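You operate a simulated robot arm through the tools that you are given. There is no shell and no other tool.

Carry out the task below with a simulated robot arm. There is one attempt and no reset: what you move stays moved.

JOB
Open the valves of feet 4 and 5, set the clamp pressure to 2 bar and clamp the panel.
Fine: valves and pressure before the clamp; watch those two feet grip; the other valves stay shut; leave other panels and controls.

It is judged by the outcome, as a careful person would: the job done as asked, and still so three seconds after it is handed in. It fails if anything else is knocked over, pushed out of place, dropped, spilled or broken.

ROBOT AND FRAMES
A 7-joint arm with a two-finger parallel gripper, fixed in place. Base frame: the origin is at the foot of the arm, x ahead of it, y to its left, z up; the work surface is at about z = 0.85. Units: m, rad, N and s.
With the tool pointing down near the work surface it reaches from about 0.42 to 0.9 m from the base axis. Its first joint turns from -2.496 to 2.496 rad. Payload 3 kg.
The TCP is the grasp point between the finger pads, 0.03 m short of the fingertips. In the tool frame z runs along the fingers and y along their closing line. The gripper opens to 0.094 m. The fingers are 0.028 m wide and 0.01 m thick; the gripper's body (0.05 by 0.096 m) begins 0.055 m behind the TCP.
Orientation is that of the tool frame in the base frame, as [roll, pitch, yaw] about the fixed x, y, z axes, in that order (R = Rz(yaw) Ry(pitch) Rx(roll)). With the fingers straight down and closing along the base's y, the tool's x points along the base's -x, its y along +y and its z along -z.

CONTROLS
- The arm moves only by the tool arm_command. Its argument "moves" is a list of rows, each a list of 3 entries, a list of its own where there are three numbers: the turn, a rotation vector about the tool's x, y, z in units of 6 degrees (1.0 is 6 degrees), then the shift along the tool's x, y, z in units of 40 mm (1.0 is 40 mm), then the gripper command, from -1 (fully open) to 1 (shut), values between in proportion. In form: [[[rx, ry, rz], [dx, dy, dz], claw], ...]. A call has 1 to 20 rows; each row shifts and turns the commanded pose from where the row before left it, along the tool's axes as they then stand. A call with a number of a shift or a turn outside -1 to 1 is refused whole. Each row takes 0.2 s and may step no farther than 0.05 m and 0.15 rad from the row before; otherwise, or with a gripper value out of range, the whole call is refused. Where a pose cannot be reached the arm comes as near as it can. A force on the tool above 90 N (or 10 N above the force at the start of the call, whichever is more), or a blocked arm, ends the call early, and 0.2 s more pass. The fingers move at their own pace (about 0.072 m/s each) and stop on an object; they squeeze with about 44 N. The grip force told is the motor's: it shows also when the fingers shut on nothing. Time passes only in rows, and 0.2 s behind the last, so rows that do not move let the fingers close. The reply holds the time, the measured pose of the TCP, the force on the tool along the base axes, the opening and the grip force, in the units named above and with some noise, with the torque about the TCP (base axes, N m) and any sound that the robot's microphone picked up.
- Cameras (640 x 400 px; columns grow to the right, rows downward): "scene" is fixed at [0.2198, 0.4977, 1.5922]; the picture's right is [-0.53, -0.85, 0.00], its down [-0.72, 0.45, -0.53] and it looks along [0.45, -0.28, -0.85] (base axes); focal length 214 px, centre (320, 200). "wrist" rides on the gripper at [0.076, 0.014, -0.102] in the tool frame; the picture's right is [-0.18, 0.98, 0.00], its down [-0.75, -0.14, -0.64] and it looks along [-0.63, -0.12, 0.77] (tool axes); focal length 243 px, centre (320, 200). There is no depth. A picture from a camera that has moved, and an enlarged one, comes with that camera's place and axes in the base frame and with its lens. The place of the scene camera against the robot may be out by one fixed shift of up to 0.025 m in any direction.
- camera(camera): a new picture of that camera. The clock stands still meanwhile.
- enlarge(camera, box): a new picture of the part [left, top, right, bottom] of that camera's present view, enlarged. The clock stands still meanwhile.
- job_done(): hands the job in; it is judged then, once.

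Nothing tells you positions but the pictures and the camera data. Unless the task says otherwise, let go and move clear before handing in.

The tools are called after "Call:" by a JSON object that holds its "fn" and its "kwargs". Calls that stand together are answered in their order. arm_command: Moves the arm, as the interface text tells. Its arguments: {"type":"object","properties":{"moves":{"type":"array","items":{"type":"array"}}},"required":["moves"]} The other tools are called the same way: camera (camera) takes a picture; enlarge (camera, box) takes an enlarged picture of a part of a camera's view; job_done () hands the job in.

At the start:

```text
time: 0.0
position: [0.4368, 0.1089, 1.3474]
ee_rot: [-3.14, -0.001, -3.141]
wrist_force: [1.1, -0.1, 0.4]
ft_torque: [-0.02, 0.03, 0.01]
width: 0.0939
finger_force: 0.1
```

scene: 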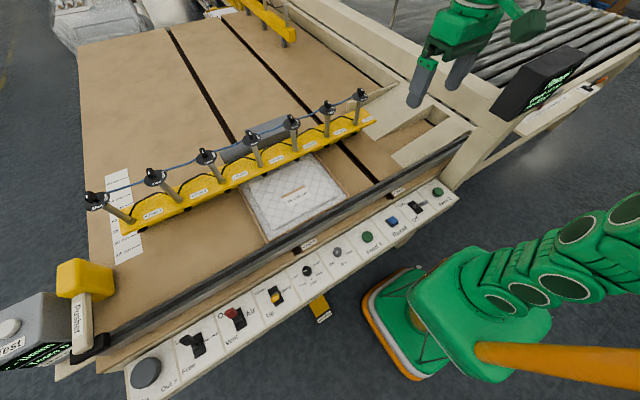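
wrist: 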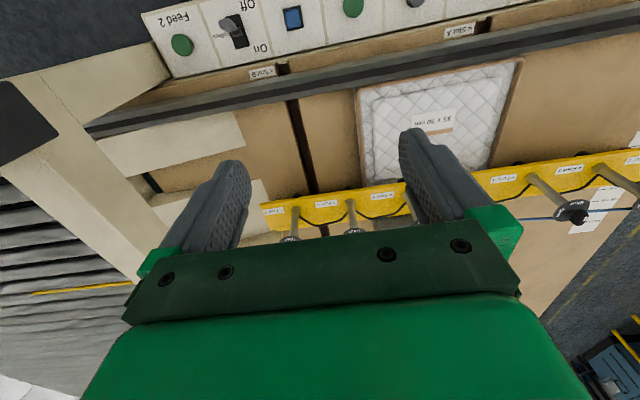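

I see a panel saw-like bench with a yellow clamp beam carrying seven feet with valves, and a control strip along the near edge. I'll enlarge parts of the scene to read labels before moving.

Call:
{"fn": "enlarge", "kwargs": {"camera": "scene", "box": [80, 80, 240, 280]}}

Call:
{"fn": "enlarge", "kwargs": {"camera": "scene", "box": [220, 70, 400, 190]}}

Call:
{"fn": "enlarge", "kwargs": {"camera": "scene", "box": [110, 270, 310, 400]}}

Call:
{"fn": "enlarge", "kwargs": {"camera": "scene", "box": [280, 170, 470, 300]}}

Call:
{"fn": "enlarge", "kwargs": {"camera": "scene", "box": [480, 30, 640, 140]}}

Call:
{"fn": "enlarge", "kwargs": {"camera": "scene", "box": [0, 240, 140, 400]}}

Call:
{"fn": "enlarge", "kwargs": {"camera": "wrist", "box": [240, 0, 640, 250]}}

```text
2.00 times, centred on (160, 180) of scene
camera zoom: at [0.2198, 0.4977, 1.5922], right [-0.53, -0.85, 0.0], down [-0.72, 0.45, -0.53], along [0.45, -0.28, -0.85], focal length 429 px, centre (640, 240)
```

zoom: 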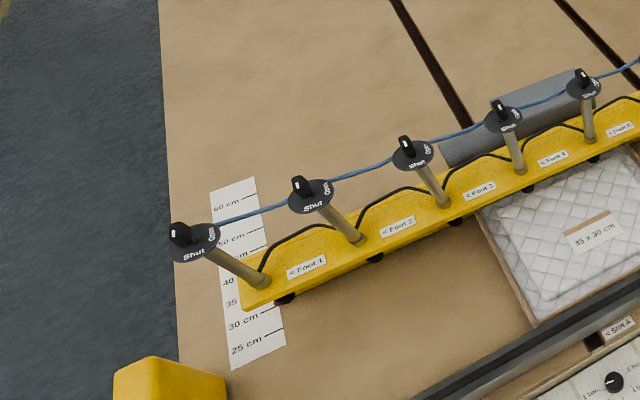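

```text
3.33 times, centred on (310, 130) of scene
camera zoom: at [0.2198, 0.4977, 1.5922], right [-0.53, -0.85, 0.0], down [-0.72, 0.45, -0.53], along [0.45, -0.28, -0.85], focal length 715 px, centre (353, 433)
```

zoom: 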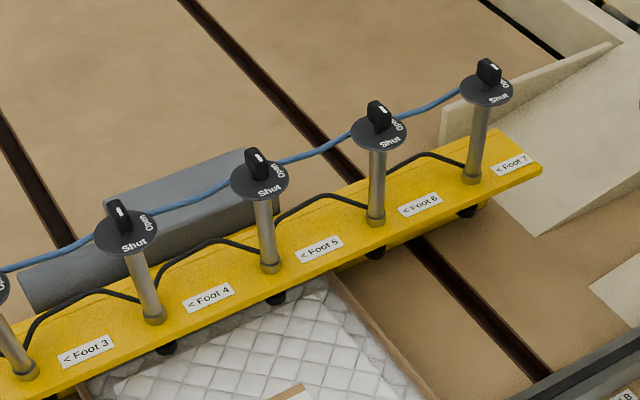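

```text
3.08 times, centred on (210, 335) of scene
camera zoom: at [0.2198, 0.4977, 1.5922], right [-0.53, -0.85, 0.0], down [-0.72, 0.45, -0.53], along [0.45, -0.28, -0.85], focal length 660 px, centre (658, -215)
```

zoom: 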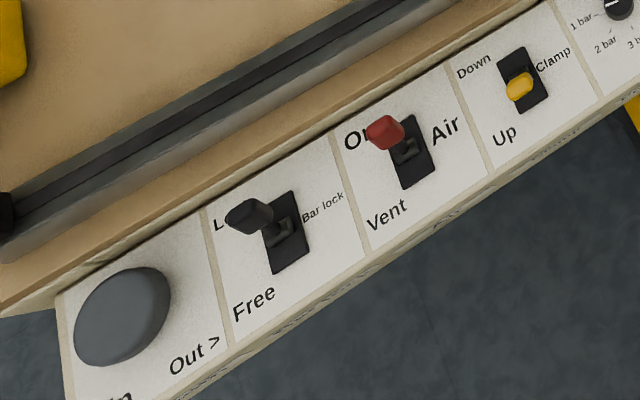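

```text
3.08 times, centred on (375, 235) of scene
camera zoom: at [0.2198, 0.4977, 1.5922], right [-0.53, -0.85, 0.0], down [-0.72, 0.45, -0.53], along [0.45, -0.28, -0.85], focal length 660 px, centre (151, 92)
```

zoom: 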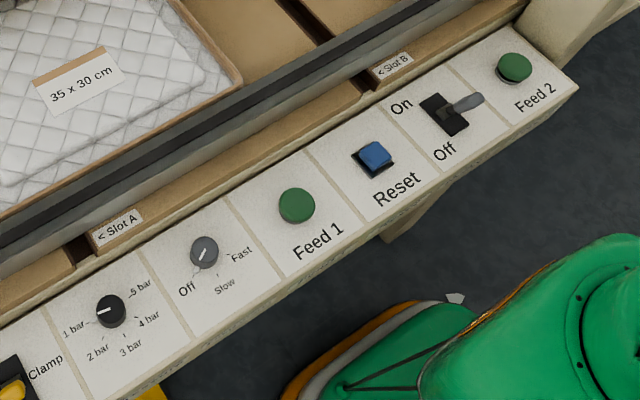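

```text
3.64 times, centred on (560, 85) of scene
camera zoom: at [0.2198, 0.4977, 1.5922], right [-0.53, -0.85, 0.0], down [-0.72, 0.45, -0.53], along [0.45, -0.28, -0.85], focal length 780 px, centre (-553, 618)
```

zoom: 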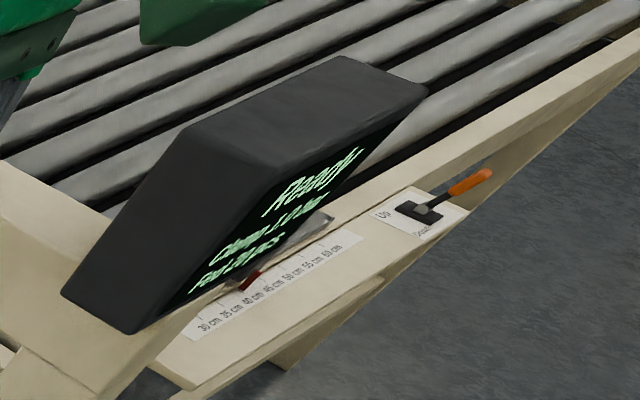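

```text
2.50 times, centred on (70, 320) of scene
camera zoom: at [0.2198, 0.4977, 1.5922], right [-0.53, -0.85, 0.0], down [-0.72, 0.45, -0.53], along [0.45, -0.28, -0.85], focal length 536 px, centre (945, -100)
```

zoom: 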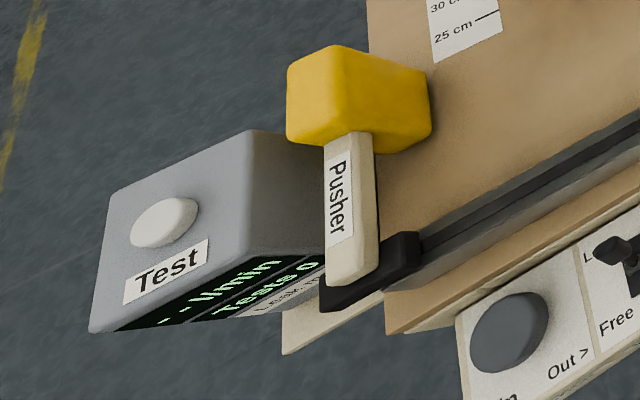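

```text
1.60 times, centred on (440, 125) of wrist
camera zoom: at [0.3609, 0.1228, 1.4505], right [0.18, 0.98, 0.0], down [0.75, -0.14, 0.64], along [0.63, -0.12, -0.77], focal length 388 px, centre (128, 320)
```

zoom: 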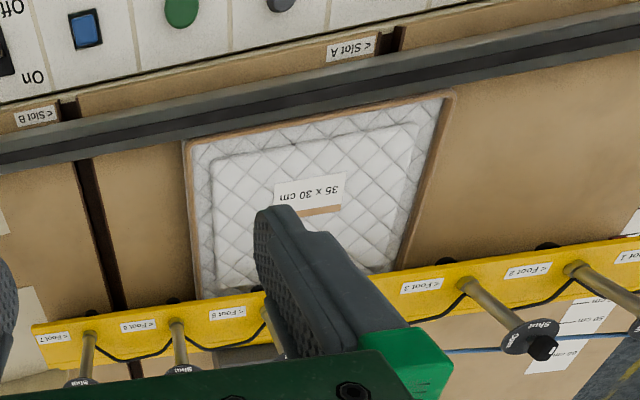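

The seven valves sit on top of stems along the yellow beam, with feet 4 and 5 over the panel. I'll look closer at those valves, the clamp lever and the pressure dial.

Call:
{"fn": "enlarge", "kwargs": {"camera": "scene", "box": [228, 105, 308, 155]}}

Call:
{"fn": "enlarge", "kwargs": {"camera": "scene", "box": [280, 245, 344, 285]}}

Call:
{"fn": "enlarge", "kwargs": {"camera": "scene", "box": [240, 270, 320, 320]}}

Call:
{"fn": "enlarge", "kwargs": {"camera": "scene", "box": [200, 290, 264, 330]}}

Call:
{"fn": "enlarge", "kwargs": {"camera": "scene", "box": [480, 60, 608, 140]}}

Call:
{"fn": "enlarge", "kwargs": {"camera": "scene", "box": [200, 140, 360, 240]}}

Call:
{"fn": "enlarge", "kwargs": {"camera": "scene", "box": [300, 290, 348, 320]}}

```text
8.00 times, centred on (268, 130) of scene
camera zoom: at [0.2198, 0.4977, 1.5922], right [-0.53, -0.85, 0.0], down [-0.72, 0.45, -0.53], along [0.45, -0.28, -0.85], focal length 1716 px, centre (736, 760)
```

zoom: 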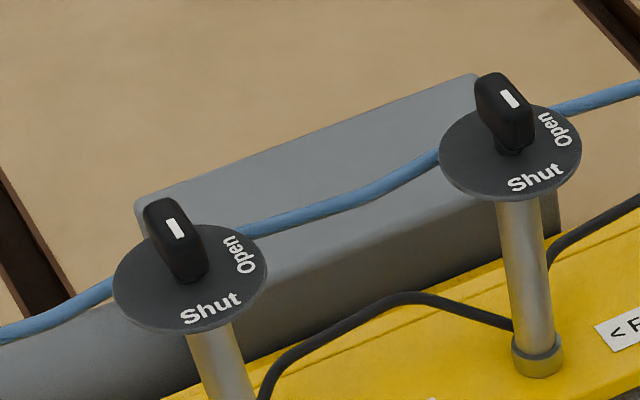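

```text
10.00 times, centred on (312, 265) of scene
camera zoom: at [0.2198, 0.4977, 1.5922], right [-0.53, -0.85, 0.0], down [-0.72, 0.45, -0.53], along [0.45, -0.28, -0.85], focal length 2145 px, centre (400, -450)
```

zoom: 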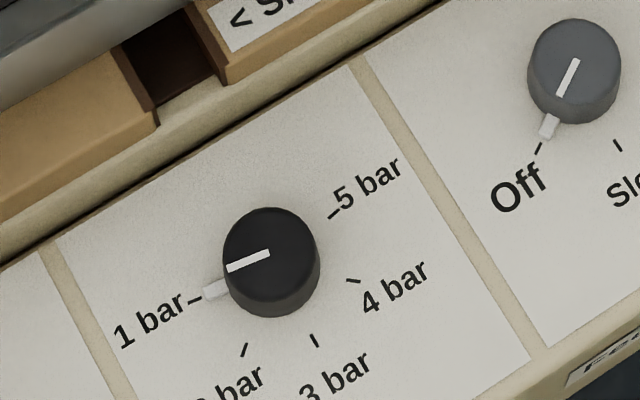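

```text
8.00 times, centred on (280, 295) of scene
camera zoom: at [0.2198, 0.4977, 1.5922], right [-0.53, -0.85, 0.0], down [-0.72, 0.45, -0.53], along [0.45, -0.28, -0.85], focal length 1716 px, centre (640, -560)
```

zoom: 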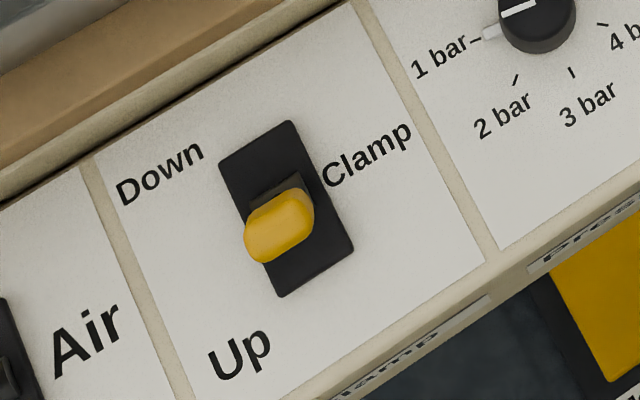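

```text
10.00 times, centred on (232, 310) of scene
camera zoom: at [0.2198, 0.4977, 1.5922], right [-0.53, -0.85, 0.0], down [-0.72, 0.45, -0.53], along [0.45, -0.28, -0.85], focal length 2145 px, centre (1200, -900)
```

zoom: 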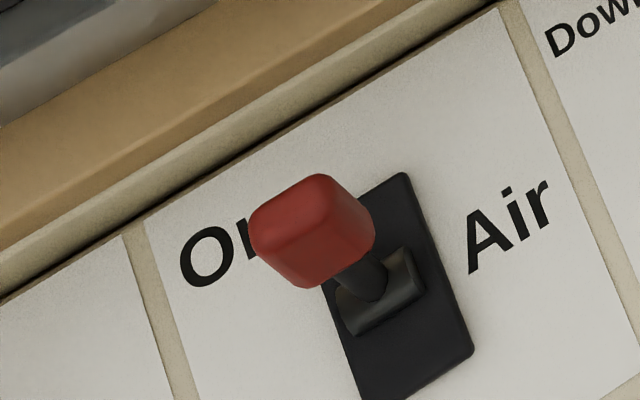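

```text
5.00 times, centred on (544, 100) of scene
camera zoom: at [0.2198, 0.4977, 1.5922], right [-0.53, -0.85, 0.0], down [-0.72, 0.45, -0.53], along [0.45, -0.28, -0.85], focal length 1072 px, centre (-800, 700)
```

zoom: 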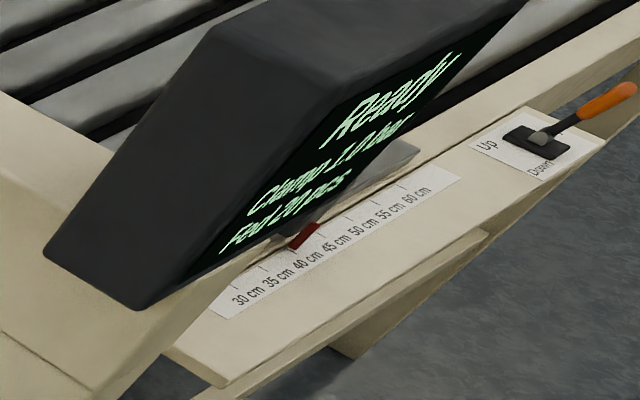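

```text
4.00 times, centred on (280, 190) of scene
camera zoom: at [0.2198, 0.4977, 1.5922], right [-0.53, -0.85, 0.0], down [-0.72, 0.45, -0.53], along [0.45, -0.28, -0.85], focal length 858 px, centre (480, 240)
```

zoom: 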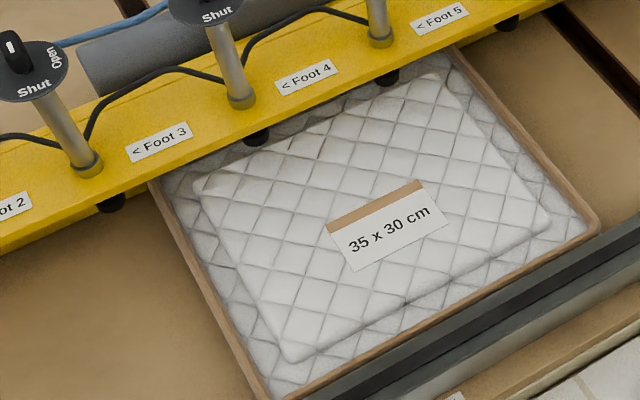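

```text
13.33 times, centred on (324, 305) of scene
camera zoom: at [0.2198, 0.4977, 1.5922], right [-0.53, -0.85, 0.0], down [-0.72, 0.45, -0.53], along [0.45, -0.28, -0.85], focal length 2860 px, centre (267, -1200)
```

zoom: 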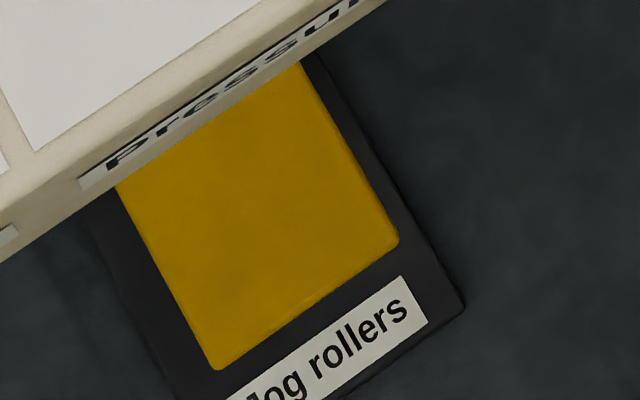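

The valve pointers are at "Shut" (towards the robot) and "Open" is on the robot's right, so each needs a quarter turn counter-clockwise seen from above. The beam valves look to be near x≈0.78–0.85, z≈1.1, with feet 4 and 5 at y≈0.39 and y≈0.23. I'll move closer, still high, to locate them with the wrist camera.

Call:
{"fn": "arm_command", "kwargs": {"moves": [[[0, 0, 0], [-0.6, 0.9, 0], -1], [[0, 0, 0], [-0.6, 0.9, 0], -1], [[0, 0, 0], [-0.6, 0.9, 0], -1], [[0, 0, 0], [-0.6, 0.9, 0], -1], [[0, 0, 0], [-0.6, 0.9, 0], -1], [[0, 0, 0], [0, 0, 0], -1]]}}

Call:
{"fn": "camera", "kwargs": {"camera": "wrist"}}

Call:
{"fn": "camera", "kwargs": {"camera": "scene"}}

```text
time: 1.4
position: [0.5362, 0.2572, 1.325]
ee_rot: [3.141, 0.0, -3.141]
wrist_force: [0.4, 0.4, 0.3]
ft_torque: [0.0, 0.01, -0.03]
width: 0.094
finger_force: 0.2
out of reach, approached as far as the arm can: row 3, 4, 5
```

```text
taken
camera wrist: at [0.4617, 0.2714, 1.4283], right [0.18, 0.98, 0.0], down [0.75, -0.14, 0.64], along [0.63, -0.12, -0.77], focal length 243 px, centre (320, 200)
```

wrist: 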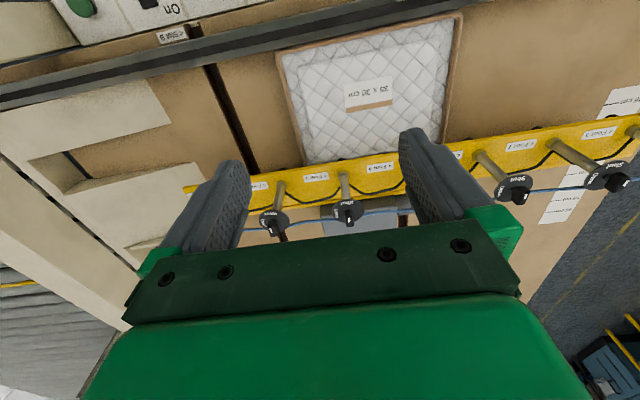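

```text
taken
```

scene: 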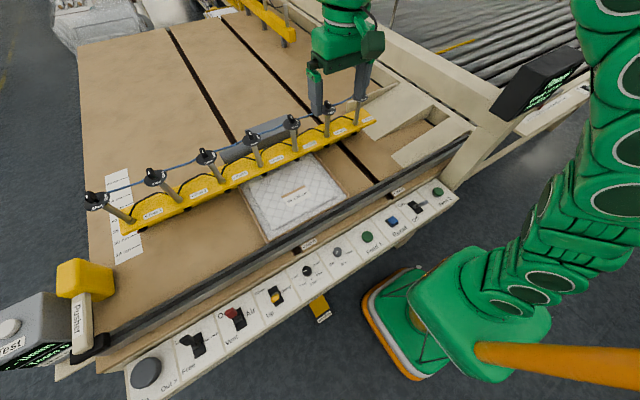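

At this height the straight-down reach ends at about 0.6 m, so I'll need to be lower and tilt the tool outward for the valves. I'll zoom in here first to triangulate the valve positions.

Call:
{"fn": "enlarge", "kwargs": {"camera": "wrist", "box": [230, 130, 390, 230]}}

Call:
{"fn": "enlarge", "kwargs": {"camera": "wrist", "box": [440, 120, 600, 220]}}

```text
4.00 times, centred on (310, 180) of wrist
camera zoom: at [0.4617, 0.2714, 1.4283], right [0.18, 0.98, 0.0], down [0.75, -0.14, 0.64], along [0.63, -0.12, -0.77], focal length 970 px, centre (360, 280)
```

zoom: 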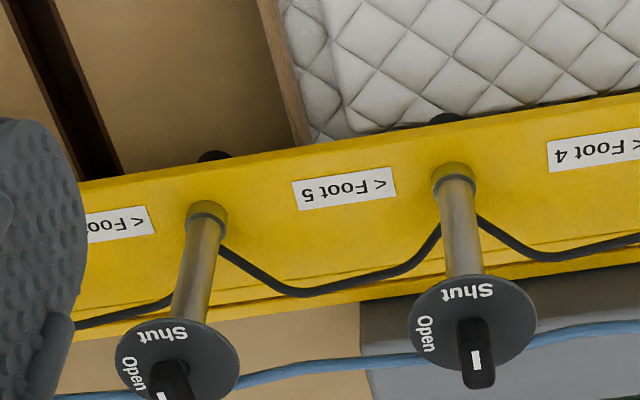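

```text
4.00 times, centred on (520, 170) of wrist
camera zoom: at [0.4617, 0.2714, 1.4283], right [0.18, 0.98, 0.0], down [0.75, -0.14, 0.64], along [0.63, -0.12, -0.77], focal length 970 px, centre (-480, 320)
```

zoom: 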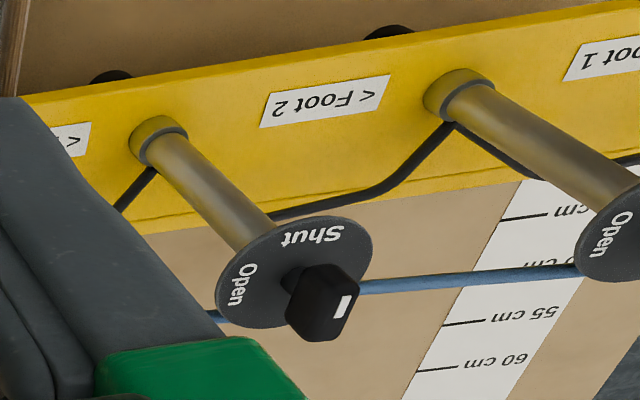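

Triangulating (using the panel's known 35 cm width as a check) puts valve 5 near (0.79, 0.265) and valve 4 near (0.79, 0.415), with the discs at z≈1.08. That needs an outward tilt, so I'll pitch the tool forward in place and see how the commanded pose behaves.

Call:
{"fn": "arm_command", "kwargs": {"moves": [[[0, -1, 0], [0, 0, 0], 1], [[0, -1, 0], [0, 0, 0], 1], [[0, -1, 0], [0, 0, 0], 1], [[0, -1, 0], [0, 0, 0], 1], [[0, -1, 0], [0, 0, 0], 1], [[0, -1, 0], [0, 0, 0], 1], [[0, -1, 0], [0, 0, 0], 1], [[0, 0, 0], [0, 0, 0], 1]]}}

Call:
{"fn": "camera", "kwargs": {"camera": "wrist"}}

```text
time: 3.2
position: [0.5429, 0.257, 1.3135]
ee_rot: [3.135, 0.706, 3.13]
wrist_force: [1.2, -0.6, 0.4]
ft_torque: [0.02, -0.01, 0.0]
width: 0.0002
finger_force: 33.0
```

```text
taken
camera wrist: at [0.4206, 0.2707, 1.3414], right [0.15, 0.98, 0.12], down [0.16, -0.15, 0.98], along [0.98, -0.12, -0.18], focal length 243 px, centre (320, 200)
```

wrist: 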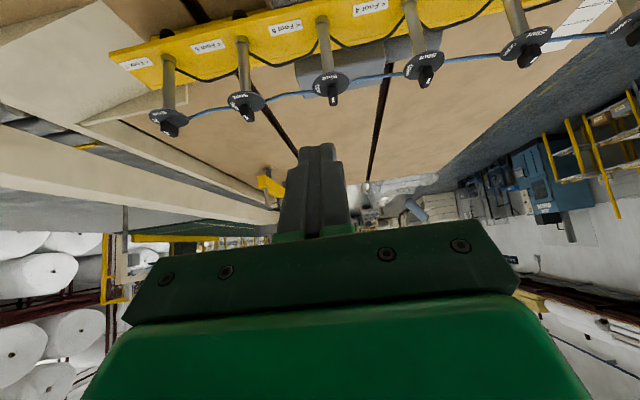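

The commanded pose stays with the arm, good. From three views the discs are at about (0.787, 0.266, 1.081) for foot 5 and (0.787, 0.416, 1.082) for foot 4; I'll zoom on the handles to get their size.

Call:
{"fn": "enlarge", "kwargs": {"camera": "wrist", "box": [290, 40, 370, 90]}}

Call:
{"fn": "enlarge", "kwargs": {"camera": "wrist", "box": [310, 60, 342, 80]}}

Call:
{"fn": "enlarge", "kwargs": {"camera": "wrist", "box": [380, 30, 460, 80]}}

Call:
{"fn": "enlarge", "kwargs": {"camera": "scene", "box": [276, 105, 308, 125]}}

```text
8.00 times, centred on (330, 65) of wrist
camera zoom: at [0.4206, 0.2707, 1.3414], right [0.15, 0.98, 0.12], down [0.16, -0.15, 0.98], along [0.98, -0.12, -0.18], focal length 1941 px, centre (240, 1280)
```

zoom: 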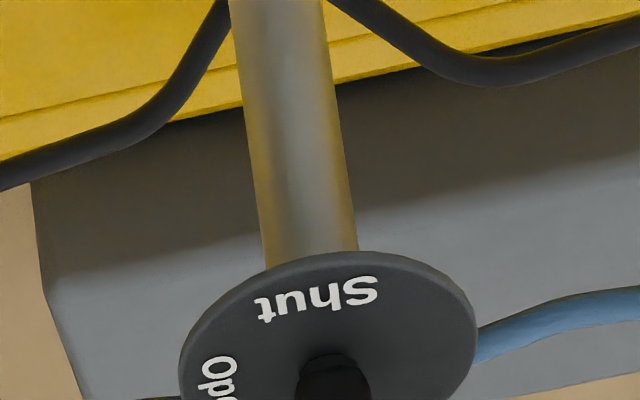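

```text
16.00 times, centred on (326, 70) of wrist
camera zoom: at [0.4206, 0.2707, 1.3414], right [0.15, 0.98, 0.12], down [0.16, -0.15, 0.98], along [0.98, -0.12, -0.18], focal length 3882 px, centre (224, 2280)
```

zoom: 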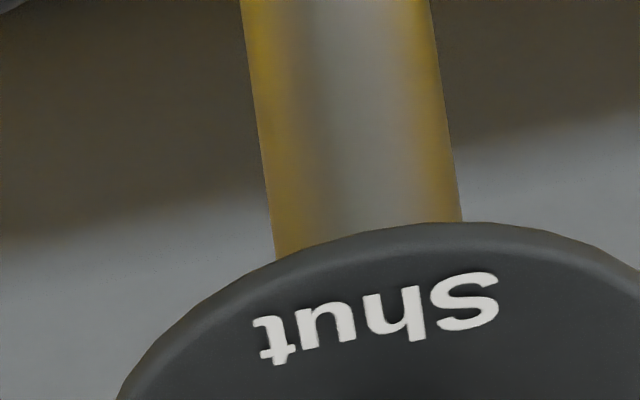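

```text
8.00 times, centred on (420, 55) of wrist
camera zoom: at [0.4206, 0.2707, 1.3414], right [0.15, 0.98, 0.12], down [0.16, -0.15, 0.98], along [0.98, -0.12, -0.18], focal length 1941 px, centre (-480, 1360)
```

zoom: 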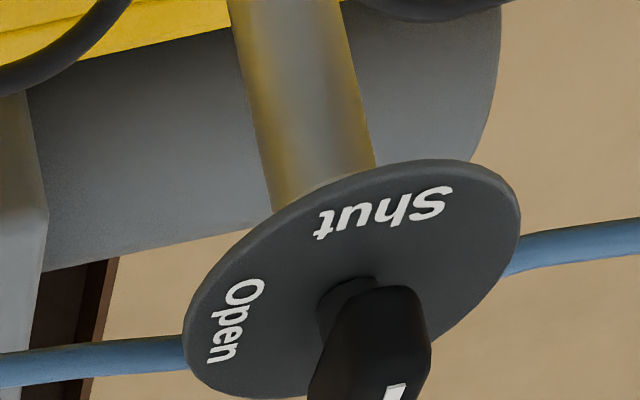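

```text
16.00 times, centred on (292, 115) of scene
camera zoom: at [0.2198, 0.4977, 1.5922], right [-0.53, -0.85, 0.0], down [-0.72, 0.45, -0.53], along [0.45, -0.28, -0.85], focal length 3432 px, centre (768, 1560)
```

zoom: 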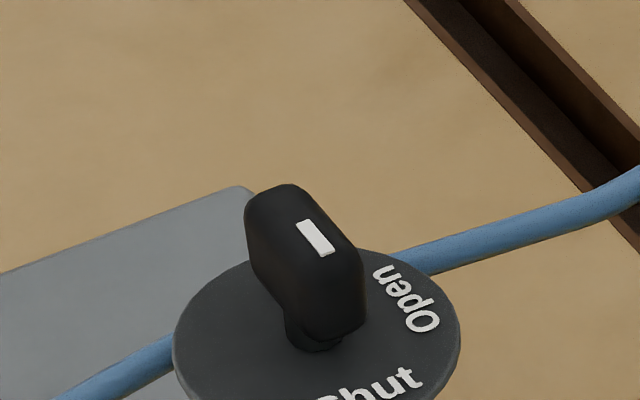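

The handles are bars about 30 mm long, 13 mm thick and 25–30 mm tall above the discs. I'll keep the fingers shut as a pusher, tilted about 40° forward, sweep the Shut end of each handle to the robot's right, and start by approaching valve 5 to a standoff.

Call:
{"fn": "arm_command", "kwargs": {"moves": [[[0, 0, 0], [-0.076, 0.215, 0.81], 1], [[0, 0, 0], [-0.076, 0.215, 0.81], 1], [[0, 0, 0], [-0.076, 0.215, 0.81], 1], [[0, 0, 0], [-0.076, 0.215, 0.81], 1], [[0, 0, 0], [-0.076, 0.215, 0.81], 1], [[0, 0, 0], [0, 0, 0], 1]]}}

Call:
{"fn": "camera", "kwargs": {"camera": "wrist"}}

Call:
{"fn": "camera", "kwargs": {"camera": "scene"}}

```text
time: 4.6
position: [0.6556, 0.3024, 1.2144]
ee_rot: [-3.141, 0.733, 3.141]
wrist_force: [0.7, 0.1, 1.0]
ft_torque: [-0.01, 0.0, 0.02]
width: 0.0
finger_force: 32.9
```

```text
taken
camera wrist: at [0.5318, 0.3154, 1.2404], right [0.14, 0.98, 0.12], down [0.13, -0.14, 0.98], along [0.98, -0.12, -0.15], focal length 243 px, centre (320, 200)
```

wrist: 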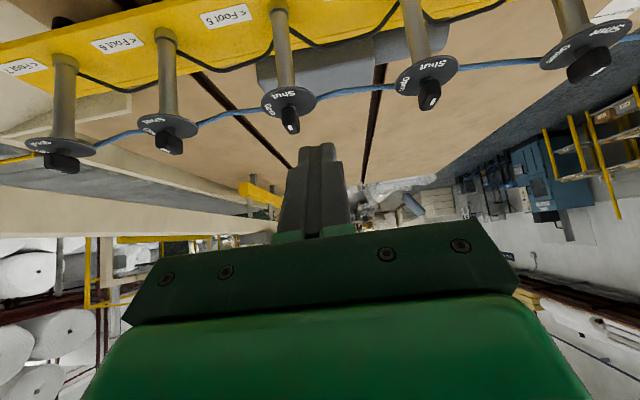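

```text
taken
```

scene: 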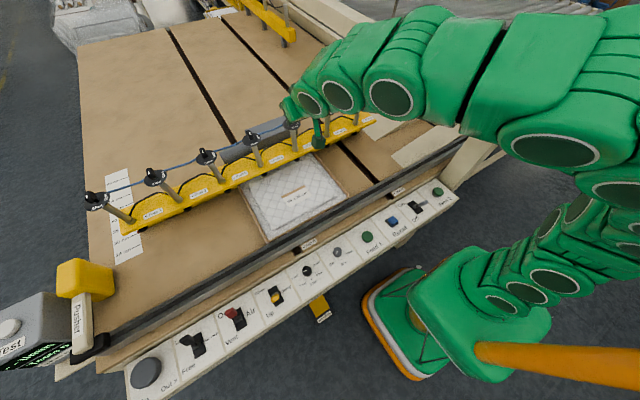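

Call:
{"fn": "enlarge", "kwargs": {"camera": "wrist", "box": [240, 70, 336, 130]}}

Call:
{"fn": "enlarge", "kwargs": {"camera": "wrist", "box": [376, 50, 472, 110]}}

```text
6.67 times, centred on (288, 100) of wrist
camera zoom: at [0.5318, 0.3154, 1.2404], right [0.14, 0.98, 0.12], down [0.13, -0.14, 0.98], along [0.98, -0.12, -0.15], focal length 1618 px, centre (533, 867)
```

zoom: 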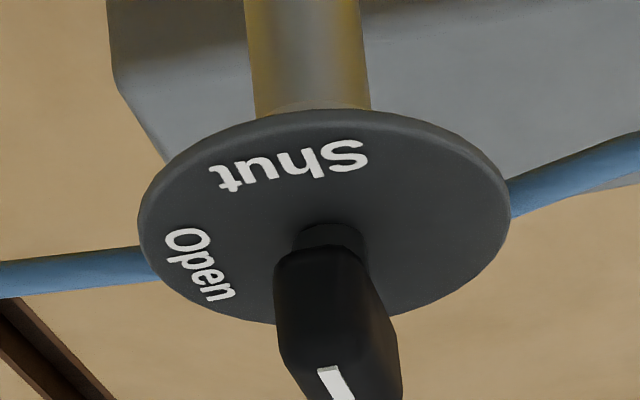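

```text
6.67 times, centred on (424, 80) of wrist
camera zoom: at [0.5318, 0.3154, 1.2404], right [0.14, 0.98, 0.12], down [0.13, -0.14, 0.98], along [0.98, -0.12, -0.15], focal length 1618 px, centre (-373, 1000)
```

zoom: 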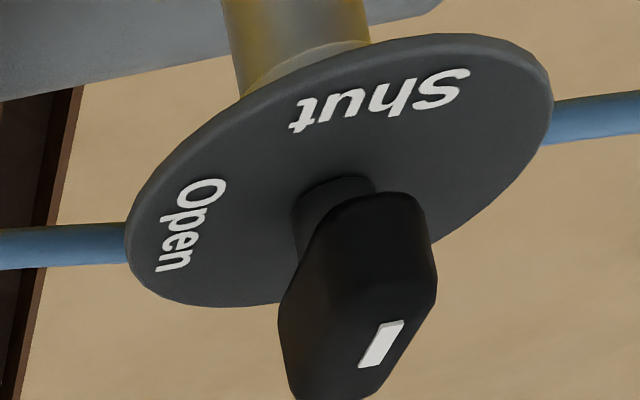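

Handle 5's bar spans z≈1.098–1.119 over the disc at 1.083. I'll advance along the tool axis to just short of the spot beside the handle's left (+y) side, then check.

Call:
{"fn": "arm_command", "kwargs": {"moves": [[[0, 0, 0], [-0.037, -0.03, 0.646], 1], [[0, 0, 0], [-0.037, -0.03, 0.646], 1], [[0, 0, 0], [-0.037, -0.03, 0.646], 1], [[0, 0, 0], [-0.037, -0.03, 0.646], 1], [[0, 0, 0], [0, 0, 0], 1]]}}

Call:
{"fn": "camera", "kwargs": {"camera": "wrist"}}

Call:
{"fn": "enlarge", "kwargs": {"camera": "scene", "box": [240, 80, 368, 160]}}

```text
time: 5.8
position: [0.7307, 0.2943, 1.1427]
ee_rot: [3.141, 0.733, -3.141]
wrist_force: [-0.5, -0.2, -0.2]
ft_torque: [0.0, 0.03, -0.01]
width: 0.0
finger_force: 32.9
```

```text
taken
camera wrist: at [0.6063, 0.3084, 1.1679], right [0.14, 0.98, 0.12], down [0.13, -0.14, 0.98], along [0.98, -0.12, -0.15], focal length 243 px, centre (320, 200)
```

wrist: 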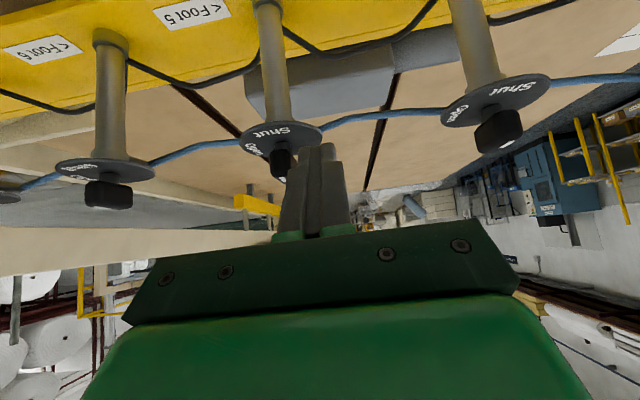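

```text
5.00 times, centred on (304, 120) of scene
camera zoom: at [0.2198, 0.4977, 1.5922], right [-0.53, -0.85, 0.0], down [-0.72, 0.45, -0.53], along [0.45, -0.28, -0.85], focal length 1072 px, centre (400, 600)
```

zoom: 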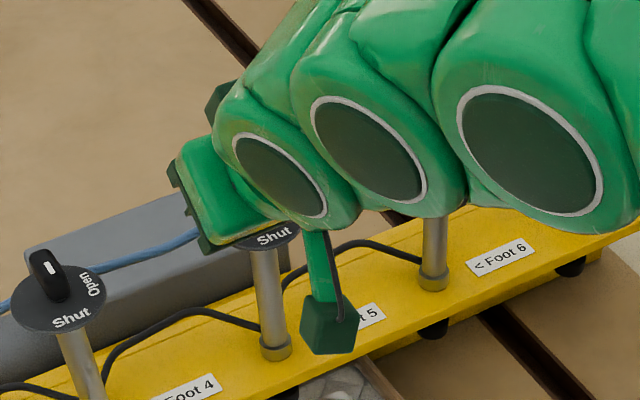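

Call:
{"fn": "enlarge", "kwargs": {"camera": "wrist", "box": [232, 110, 360, 190]}}

```text
5.00 times, centred on (296, 150) of wrist
camera zoom: at [0.6063, 0.3084, 1.1679], right [0.14, 0.98, 0.12], down [0.13, -0.14, 0.98], along [0.98, -0.12, -0.15], focal length 1213 px, centre (440, 450)
```

zoom: 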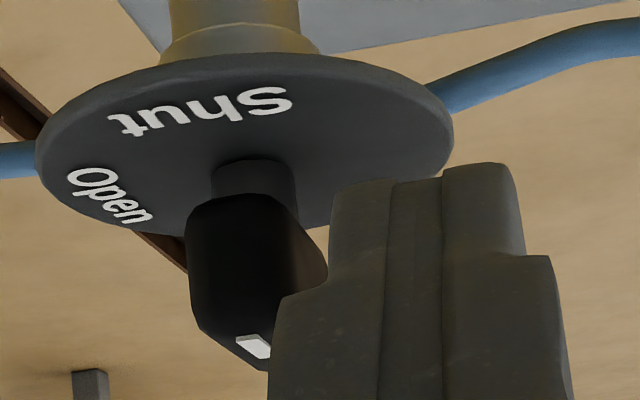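

The shut fingertips are about 22 mm across and sit clear to the left of handle 5 (handle centre y≈0.262). I'll go in the last bit and sweep towards the robot's right in small steps.

Call:
{"fn": "arm_command", "kwargs": {"moves": [[[0, 0, 0], [-0.037, 0, 0.646], 1], [[0, 0, 0], [0, 0, 0], 1], [[0, 0, 0], [0, -0.15, 0], 1], [[0, 0, 0], [0, -0.15, 0], 1], [[0, 0, 0], [0, -0.15, 0], 1], [[0, 0, 0], [0, 0, 0], 1]]}}

Call:
{"fn": "enlarge", "kwargs": {"camera": "wrist", "box": [232, 110, 392, 210]}}

```text
time: 7.2
position: [0.7476, 0.2819, 1.1251]
ee_rot: [3.141, 0.737, -3.138]
wrist_force: [14.2, 78.4, -15.9]
ft_torque: [1.05, 0.18, 2.02]
width: 0.0
finger_force: 32.9
```

```text
4.00 times, centred on (312, 160) of wrist
camera zoom: at [0.6227, 0.296, 1.1495], right [0.13, 0.98, 0.13], down [0.13, -0.14, 0.98], along [0.98, -0.11, -0.14], focal length 970 px, centre (352, 360)
```

zoom: 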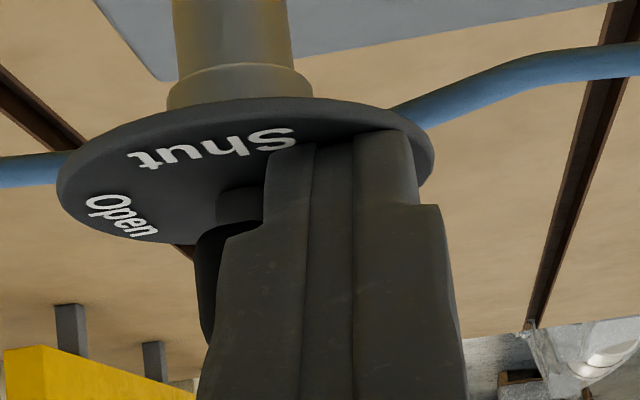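

The fingertip is in contact with handle 5 and the side force is already 78 N, so the handle hasn't turned freely. I'll hold a moment to see whether it creeps or is truly stuck.

Call:
{"fn": "arm_command", "kwargs": {"moves": [[[0, 0, 0], [0, 0, 0], 1], [[0, 0, 0], [0, 0, 0], 1], [[0, 0, 0], [0, 0, 0], 1]]}}

Call:
{"fn": "camera", "kwargs": {"camera": "scene"}}

Call:
{"fn": "camera", "kwargs": {"camera": "wrist"}}

```text
time: 7.7
position: [0.7465, 0.284, 1.1255]
ee_rot: [3.138, 0.736, -3.135]
wrist_force: [5.4, 15.2, -7.9]
ft_torque: [0.25, 0.12, 0.37]
width: 0.0
finger_force: 32.7
stopped in row 2: the force on the tool passed its limit at 92 N (the readings are from after the stop); the commanded pose is now the measured one
```

```text
taken
```

scene: 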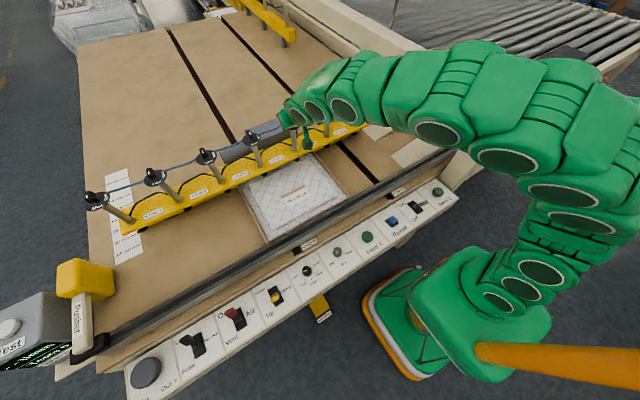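

```text
taken
camera wrist: at [0.622, 0.296, 1.1499], right [0.13, 0.98, 0.13], down [0.13, -0.14, 0.98], along [0.98, -0.11, -0.14], focal length 243 px, centre (320, 200)
```

wrist: 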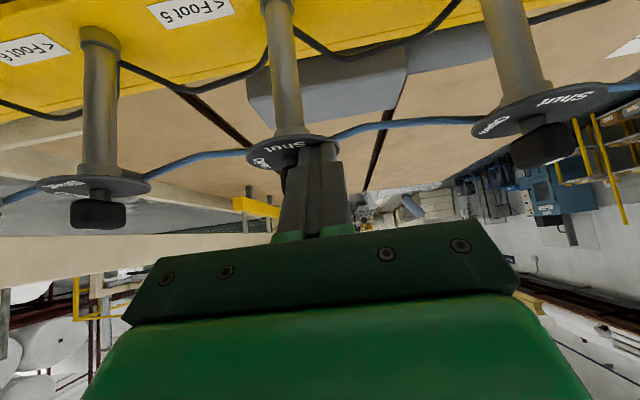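

Even ~90 N at the handle's side hardly moved it. I'll back off to the left and look at what the handle did.

Call:
{"fn": "arm_command", "kwargs": {"moves": [[[0, 0, 0], [0, 0.3, 0], 1], [[0, 0, 0], [0, 0.3, -0.3], 1], [[0, 0, 0], [0, 0.2, -0.8], 1], [[0, 0, 0], [0, 0, -0.8], 1], [[0, 0, 0], [0, 0, 0], 1]]}}

Call:
{"fn": "camera", "kwargs": {"camera": "wrist"}}

Call:
{"fn": "enlarge", "kwargs": {"camera": "wrist", "box": [220, 70, 348, 150]}}

Call:
{"fn": "enlarge", "kwargs": {"camera": "scene", "box": [240, 80, 368, 160]}}

```text
time: 8.9
position: [0.6937, 0.3124, 1.1829]
ee_rot: [3.138, 0.737, -3.139]
wrist_force: [-0.3, 0.0, 0.1]
ft_torque: [-0.02, 0.0, -0.01]
width: 0.0003
finger_force: 32.9
```

```text
taken
camera wrist: at [0.5695, 0.3257, 1.2076], right [0.13, 0.98, 0.13], down [0.13, -0.14, 0.98], along [0.98, -0.11, -0.15], focal length 243 px, centre (320, 200)
```

wrist: 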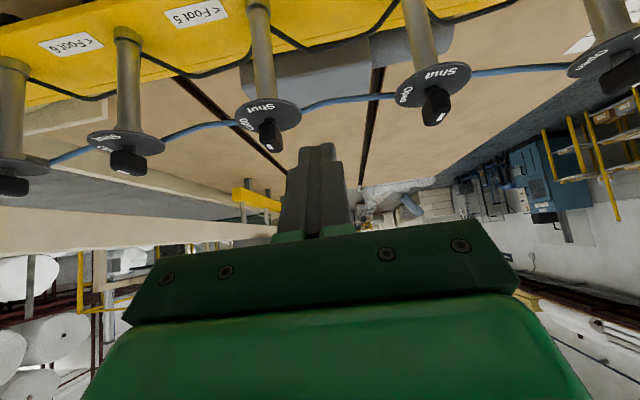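

```text
5.00 times, centred on (284, 110) of wrist
camera zoom: at [0.5695, 0.3257, 1.2076], right [0.13, 0.98, 0.13], down [0.13, -0.14, 0.98], along [0.98, -0.11, -0.15], focal length 1213 px, centre (500, 650)
```

zoom: 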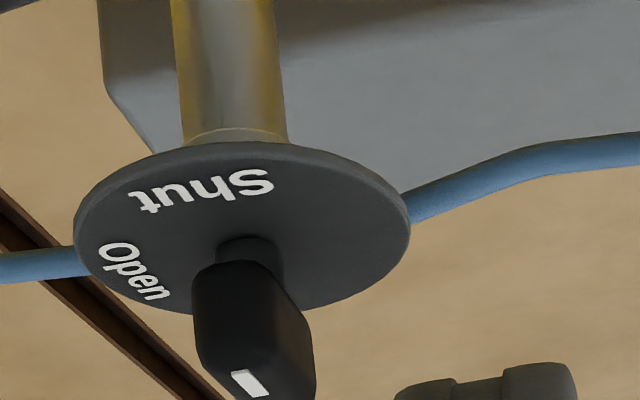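

```text
5.00 times, centred on (304, 120) of scene
camera zoom: at [0.2198, 0.4977, 1.5922], right [-0.53, -0.85, 0.0], down [-0.72, 0.45, -0.53], along [0.45, -0.28, -0.85], focal length 1072 px, centre (400, 600)
```

zoom: 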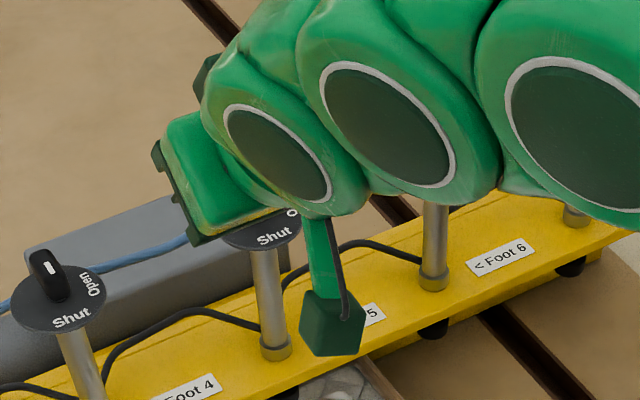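

Call:
{"fn": "enlarge", "kwargs": {"camera": "wrist", "box": [245, 115, 309, 155]}}

Call:
{"fn": "enlarge", "kwargs": {"camera": "wrist", "box": [405, 80, 469, 120]}}

Call:
{"fn": "enlarge", "kwargs": {"camera": "wrist", "box": [95, 135, 159, 175]}}

```text
10.00 times, centred on (277, 135) of wrist
camera zoom: at [0.5695, 0.3257, 1.2076], right [0.13, 0.98, 0.13], down [0.13, -0.14, 0.98], along [0.98, -0.11, -0.15], focal length 2426 px, centre (750, 850)
```

zoom: 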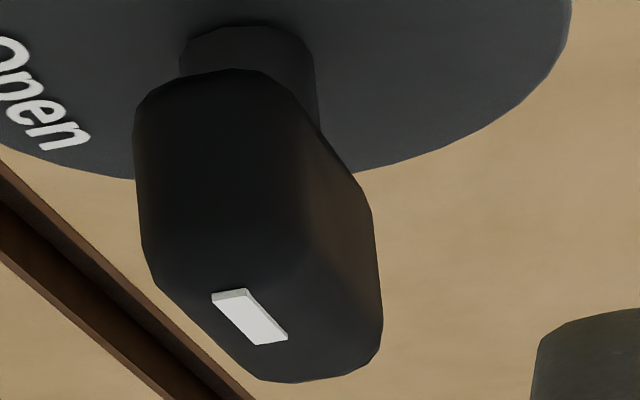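

```text
10.00 times, centred on (437, 100) of wrist
camera zoom: at [0.5695, 0.3257, 1.2076], right [0.13, 0.98, 0.13], down [0.13, -0.14, 0.98], along [0.98, -0.11, -0.15], focal length 2426 px, centre (-850, 1200)
```

zoom: 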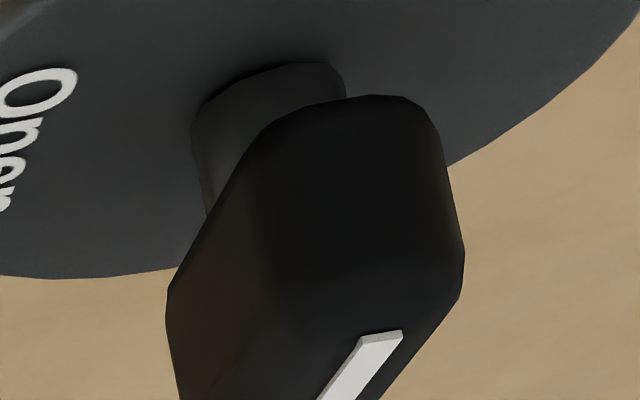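

```text
10.00 times, centred on (127, 155) of wrist
camera zoom: at [0.5695, 0.3257, 1.2076], right [0.13, 0.98, 0.13], down [0.13, -0.14, 0.98], along [0.98, -0.11, -0.15], focal length 2426 px, centre (2250, 650)
```

zoom: 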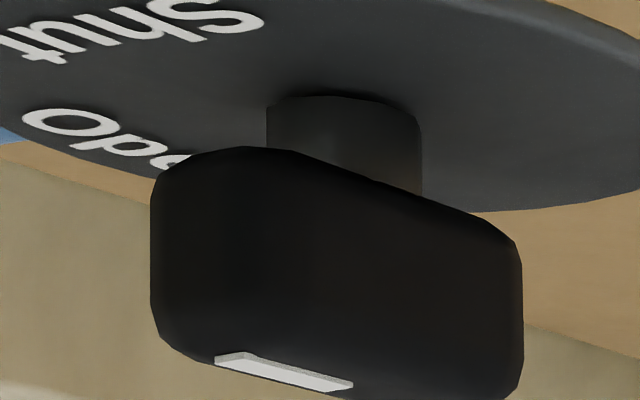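

Handle 5 hasn't rotated at all (its mark is still exactly along x), so a one-sided push isn't enough. I'll grip the handle properly between the pads instead and twist it about the vertical; first I open and line up in front of it.

Call:
{"fn": "arm_command", "kwargs": {"moves": [[[0, 0, 0], [-0.265, -0.615, 0.19], -0.1], [[0, 0, 0], [-0.265, -0.615, 0.19], -0.1], [[0, 0, 0], [0, 0, 0], -0.1], [[0, 0, 0], [0, 0, 0], -0.1]]}}

Call:
{"fn": "camera", "kwargs": {"camera": "wrist"}}

```text
time: 9.9
position: [0.721, 0.263, 1.1854]
ee_rot: [3.141, 0.737, -3.135]
wrist_force: [0.1, 0.2, 0.3]
ft_torque: [0.0, -0.01, -0.05]
width: 0.0517
finger_force: 0.0
```

```text
taken
camera wrist: at [0.5974, 0.2763, 1.2104], right [0.13, 0.98, 0.13], down [0.13, -0.14, 0.98], along [0.98, -0.11, -0.14], focal length 243 px, centre (320, 200)
```

wrist: 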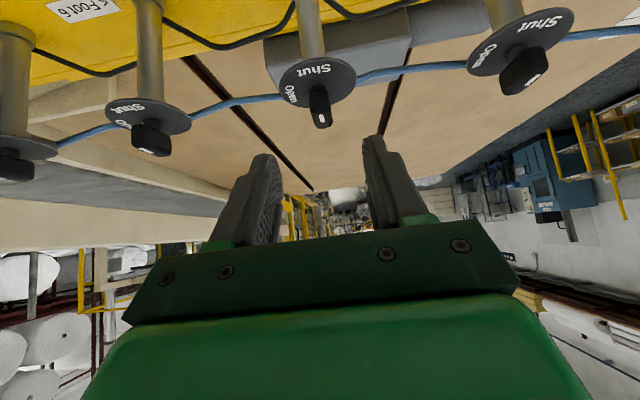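

Handle 5 is centred between the open fingers. Advancing along the tool axis to straddle it.

Call:
{"fn": "arm_command", "kwargs": {"moves": [[[0, 0, 0], [0, 0, 0.6], -0.1], [[0, 0, 0], [0, 0, 0.6], -0.1], [[0, 0, 0], [0, 0, 0.5], -0.1], [[0, 0, 0], [0, 0, 0], -0.1]]}}

Call:
{"fn": "camera", "kwargs": {"camera": "wrist"}}

Call:
{"fn": "enlarge", "kwargs": {"camera": "wrist", "box": [240, 100, 400, 200]}}

```text
time: 10.9
position: [0.7683, 0.266, 1.1336]
ee_rot: [3.138, 0.735, -3.139]
wrist_force: [0.0, 1.2, 0.4]
ft_torque: [0.03, 0.0, 0.0]
width: 0.0518
finger_force: 0.1
```

```text
taken
camera wrist: at [0.6426, 0.2778, 1.158], right [0.13, 0.98, 0.13], down [0.13, -0.14, 0.98], along [0.98, -0.11, -0.15], focal length 243 px, centre (320, 200)
```

wrist: 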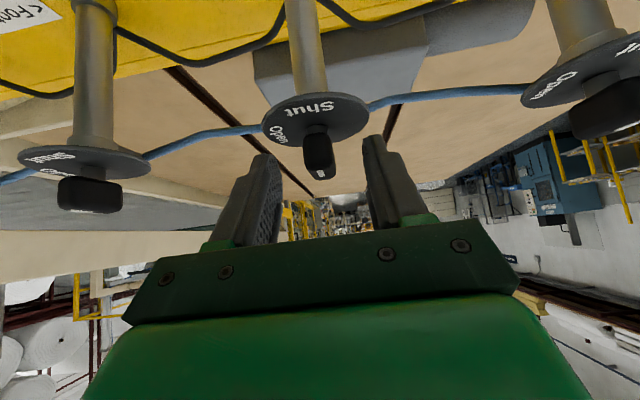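

```text
4.00 times, centred on (320, 150) of wrist
camera zoom: at [0.6426, 0.2778, 1.158], right [0.13, 0.98, 0.13], down [0.13, -0.14, 0.98], along [0.98, -0.11, -0.15], focal length 970 px, centre (320, 400)
```

zoom: 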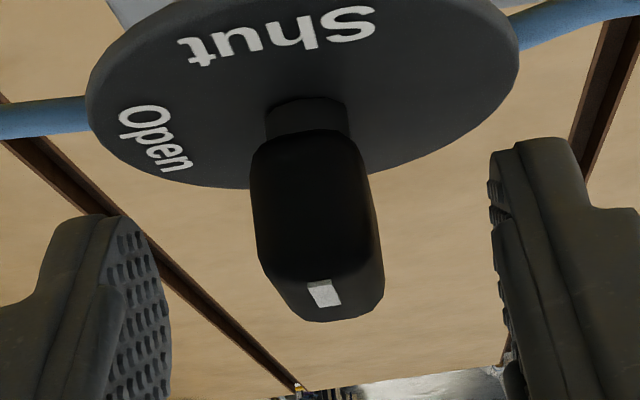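

Call:
{"fn": "arm_command", "kwargs": {"moves": [[[0, 0, 0], [0, -0.07, 0.4], -0.1], [[0, 0, 0], [0, 0, 0], -0.1]]}}

Call:
{"fn": "enlarge", "kwargs": {"camera": "wrist", "box": [240, 100, 400, 200]}}

```text
time: 11.5
position: [0.778, 0.2619, 1.1221]
ee_rot: [3.138, 0.737, -3.136]
wrist_force: [0.5, -0.2, -0.4]
ft_torque: [-0.01, 0.0, -0.01]
width: 0.0517
finger_force: 0.0
```

```text
4.00 times, centred on (320, 150) of wrist
camera zoom: at [0.6537, 0.2748, 1.147], right [0.13, 0.98, 0.13], down [0.13, -0.14, 0.98], along [0.98, -0.11, -0.15], focal length 970 px, centre (320, 400)
```

zoom: 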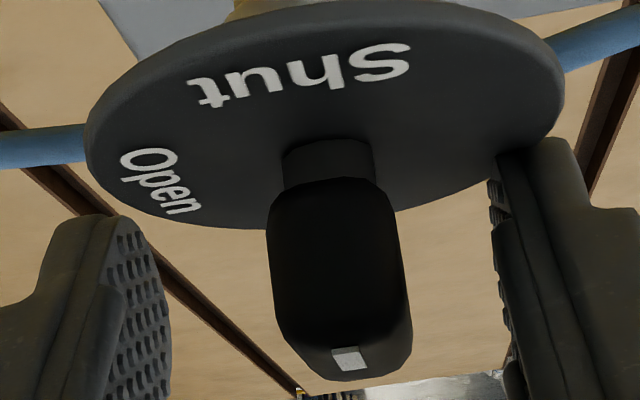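

Handle is centred between the pads and above the disc. Closing the grip on it.

Call:
{"fn": "arm_command", "kwargs": {"moves": [[[0, 0, 0], [0, 0, 0], 1], [[0, 0, 0], [0, 0, 0], 1], [[0, 0, 0], [0, 0, 0], 1]]}}

Call:
{"fn": "enlarge", "kwargs": {"camera": "wrist", "box": [240, 100, 400, 200]}}

```text
time: 12.3
position: [0.7794, 0.2673, 1.1236]
ee_rot: [3.137, 0.738, -3.135]
wrist_force: [9.0, 68.1, -13.4]
ft_torque: [0.36, -0.69, -0.6]
width: 0.0194
finger_force: 45.2
```

```text
4.00 times, centred on (320, 150) of wrist
camera zoom: at [0.6533, 0.279, 1.147], right [0.13, 0.98, 0.13], down [0.13, -0.14, 0.98], along [0.98, -0.11, -0.14], focal length 970 px, centre (320, 400)
```

zoom: 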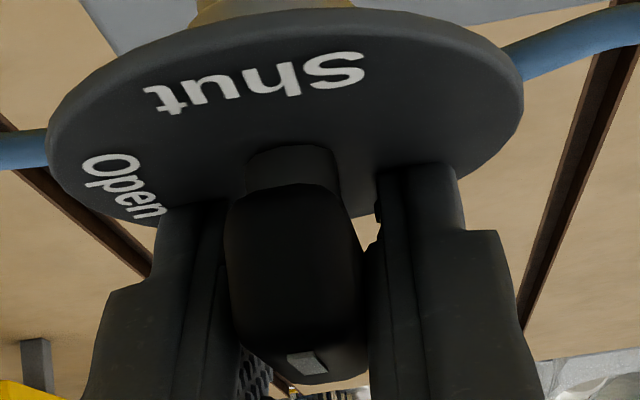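

Gripped (19 mm wide). The side force shows the arm is about 6 mm off the handle's centre, so I'll ease the arm over to take the side load off before twisting.

Call:
{"fn": "arm_command", "kwargs": {"moves": [[[0, 0, 0], [0, 0.07, 0], 1], [[0, 0, 0], [0, 0.07, 0], 1], [[0, 0, 0], [0, 0, 0], 1]]}}

```text
time: 13.1
position: [0.7782, 0.2674, 1.123]
ee_rot: [3.14, 0.736, -3.14]
wrist_force: [-9.4, 14.4, 14.9]
ft_torque: [0.23, 0.77, -0.09]
width: 0.0192
finger_force: 44.7
```

Side load is mostly gone. Now a first small counter-clockwise twist (18°) about the vertical through the handle.

Call:
{"fn": "arm_command", "kwargs": {"moves": [[[-0.336, 0, -0.37], [0, -0.012, 0], 1], [[-0.336, 0, -0.37], [0, -0.012, 0], 1], [[-0.336, 0, -0.37], [0, -0.012, 0], 1], [[-0.336, 0, -0.37], [0, -0.012, 0], 1], [[0, 0, 0], [0, 0, 0], 1]]}}

Call:
{"fn": "enlarge", "kwargs": {"camera": "wrist", "box": [240, 100, 400, 200]}}

```text
time: 14.3
position: [0.7774, 0.2693, 1.1221]
ee_rot: [3.139, 0.739, -2.925]
wrist_force: [-3.9, 52.3, -1.2]
ft_torque: [0.53, -1.12, -0.43]
width: 0.0194
finger_force: 44.3
```

```text
4.00 times, centred on (320, 150) of wrist
camera zoom: at [0.6533, 0.2546, 1.147], right [-0.08, 0.99, 0.13], down [0.15, -0.11, 0.98], along [0.98, 0.1, -0.14], focal length 970 px, centre (320, 400)
```

zoom: 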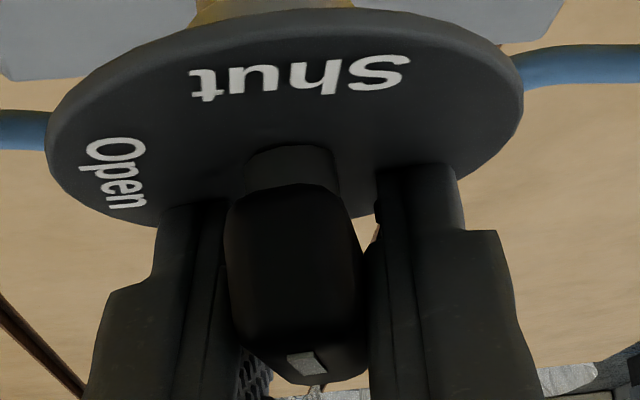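

The handle is turning with the gripper (about 12° so far relative to the disc labels). A side load of ~50 N builds, so I'll ease that off and continue in small steps.

Call:
{"fn": "arm_command", "kwargs": {"moves": [[[0, 0, 0], [0, 0.09, 0], 1], [[-0.336, 0, -0.37], [0, 0, 0], 1], [[-0.336, 0, -0.37], [0, 0, 0], 1], [[0, 0, 0], [0, 0, 0], 1]]}}

```text
time: 15.3
position: [0.7785, 0.2695, 1.1222]
ee_rot: [3.138, 0.738, -2.824]
wrist_force: [19.7, 24.1, -2.4]
ft_torque: [0.23, -0.17, -0.15]
width: 0.0193
finger_force: 44.8
```

Call:
{"fn": "arm_command", "kwargs": {"moves": [[[-0.336, 0, -0.37], [0, 0.03, 0], 1], [[-0.336, 0, -0.37], [0, 0.0, 0], 1], [[-0.336, 0, -0.37], [0, 0, 0], 1], [[-0.336, 0, -0.37], [0, 0, 0], 1], [[0, 0, 0], [0, 0, 0], 1]]}}

Call:
{"fn": "enlarge", "kwargs": {"camera": "wrist", "box": [240, 100, 400, 200]}}

```text
time: 16.5
position: [0.7771, 0.2702, 1.1226]
ee_rot: [3.138, 0.738, -2.615]
wrist_force: [8.4, 7.0, 5.6]
ft_torque: [-0.45, 0.66, -0.02]
width: 0.0191
finger_force: 44.7
```

```text
4.00 times, centred on (320, 150) of wrist
camera zoom: at [0.6624, 0.219, 1.147], right [-0.38, 0.92, 0.13], down [0.18, -0.06, 0.98], along [0.91, 0.4, -0.14], focal length 970 px, centre (320, 400)
```

zoom: 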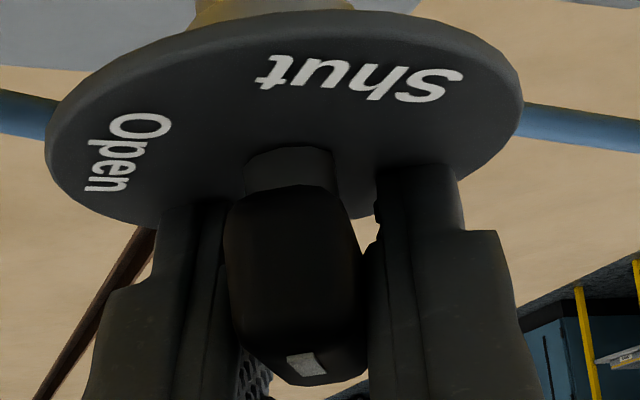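

Going well: about 30° turned with low forces. Continuing the twist.

Call:
{"fn": "arm_command", "kwargs": {"moves": [[[-0.336, 0, -0.37], [0, 0.01, 0], 1], [[-0.336, 0, -0.37], [0, 0.01, 0], 1], [[-0.336, 0, -0.37], [0, 0.01, 0], 1], [[-0.336, 0, -0.37], [0, 0.01, 0], 1], [[-0.336, 0, -0.37], [0, 0.01, 0], 1], [[-0.336, 0, -0.37], [0, 0.01, 0], 1], [[0, 0, 0], [0, 0, 0], 1]]}}

```text
time: 18.1
position: [0.7759, 0.2731, 1.1222]
ee_rot: [3.139, 0.736, -2.299]
wrist_force: [-9.0, 12.0, -6.1]
ft_torque: [-0.71, 0.66, -0.11]
width: 0.0192
finger_force: 44.9
```

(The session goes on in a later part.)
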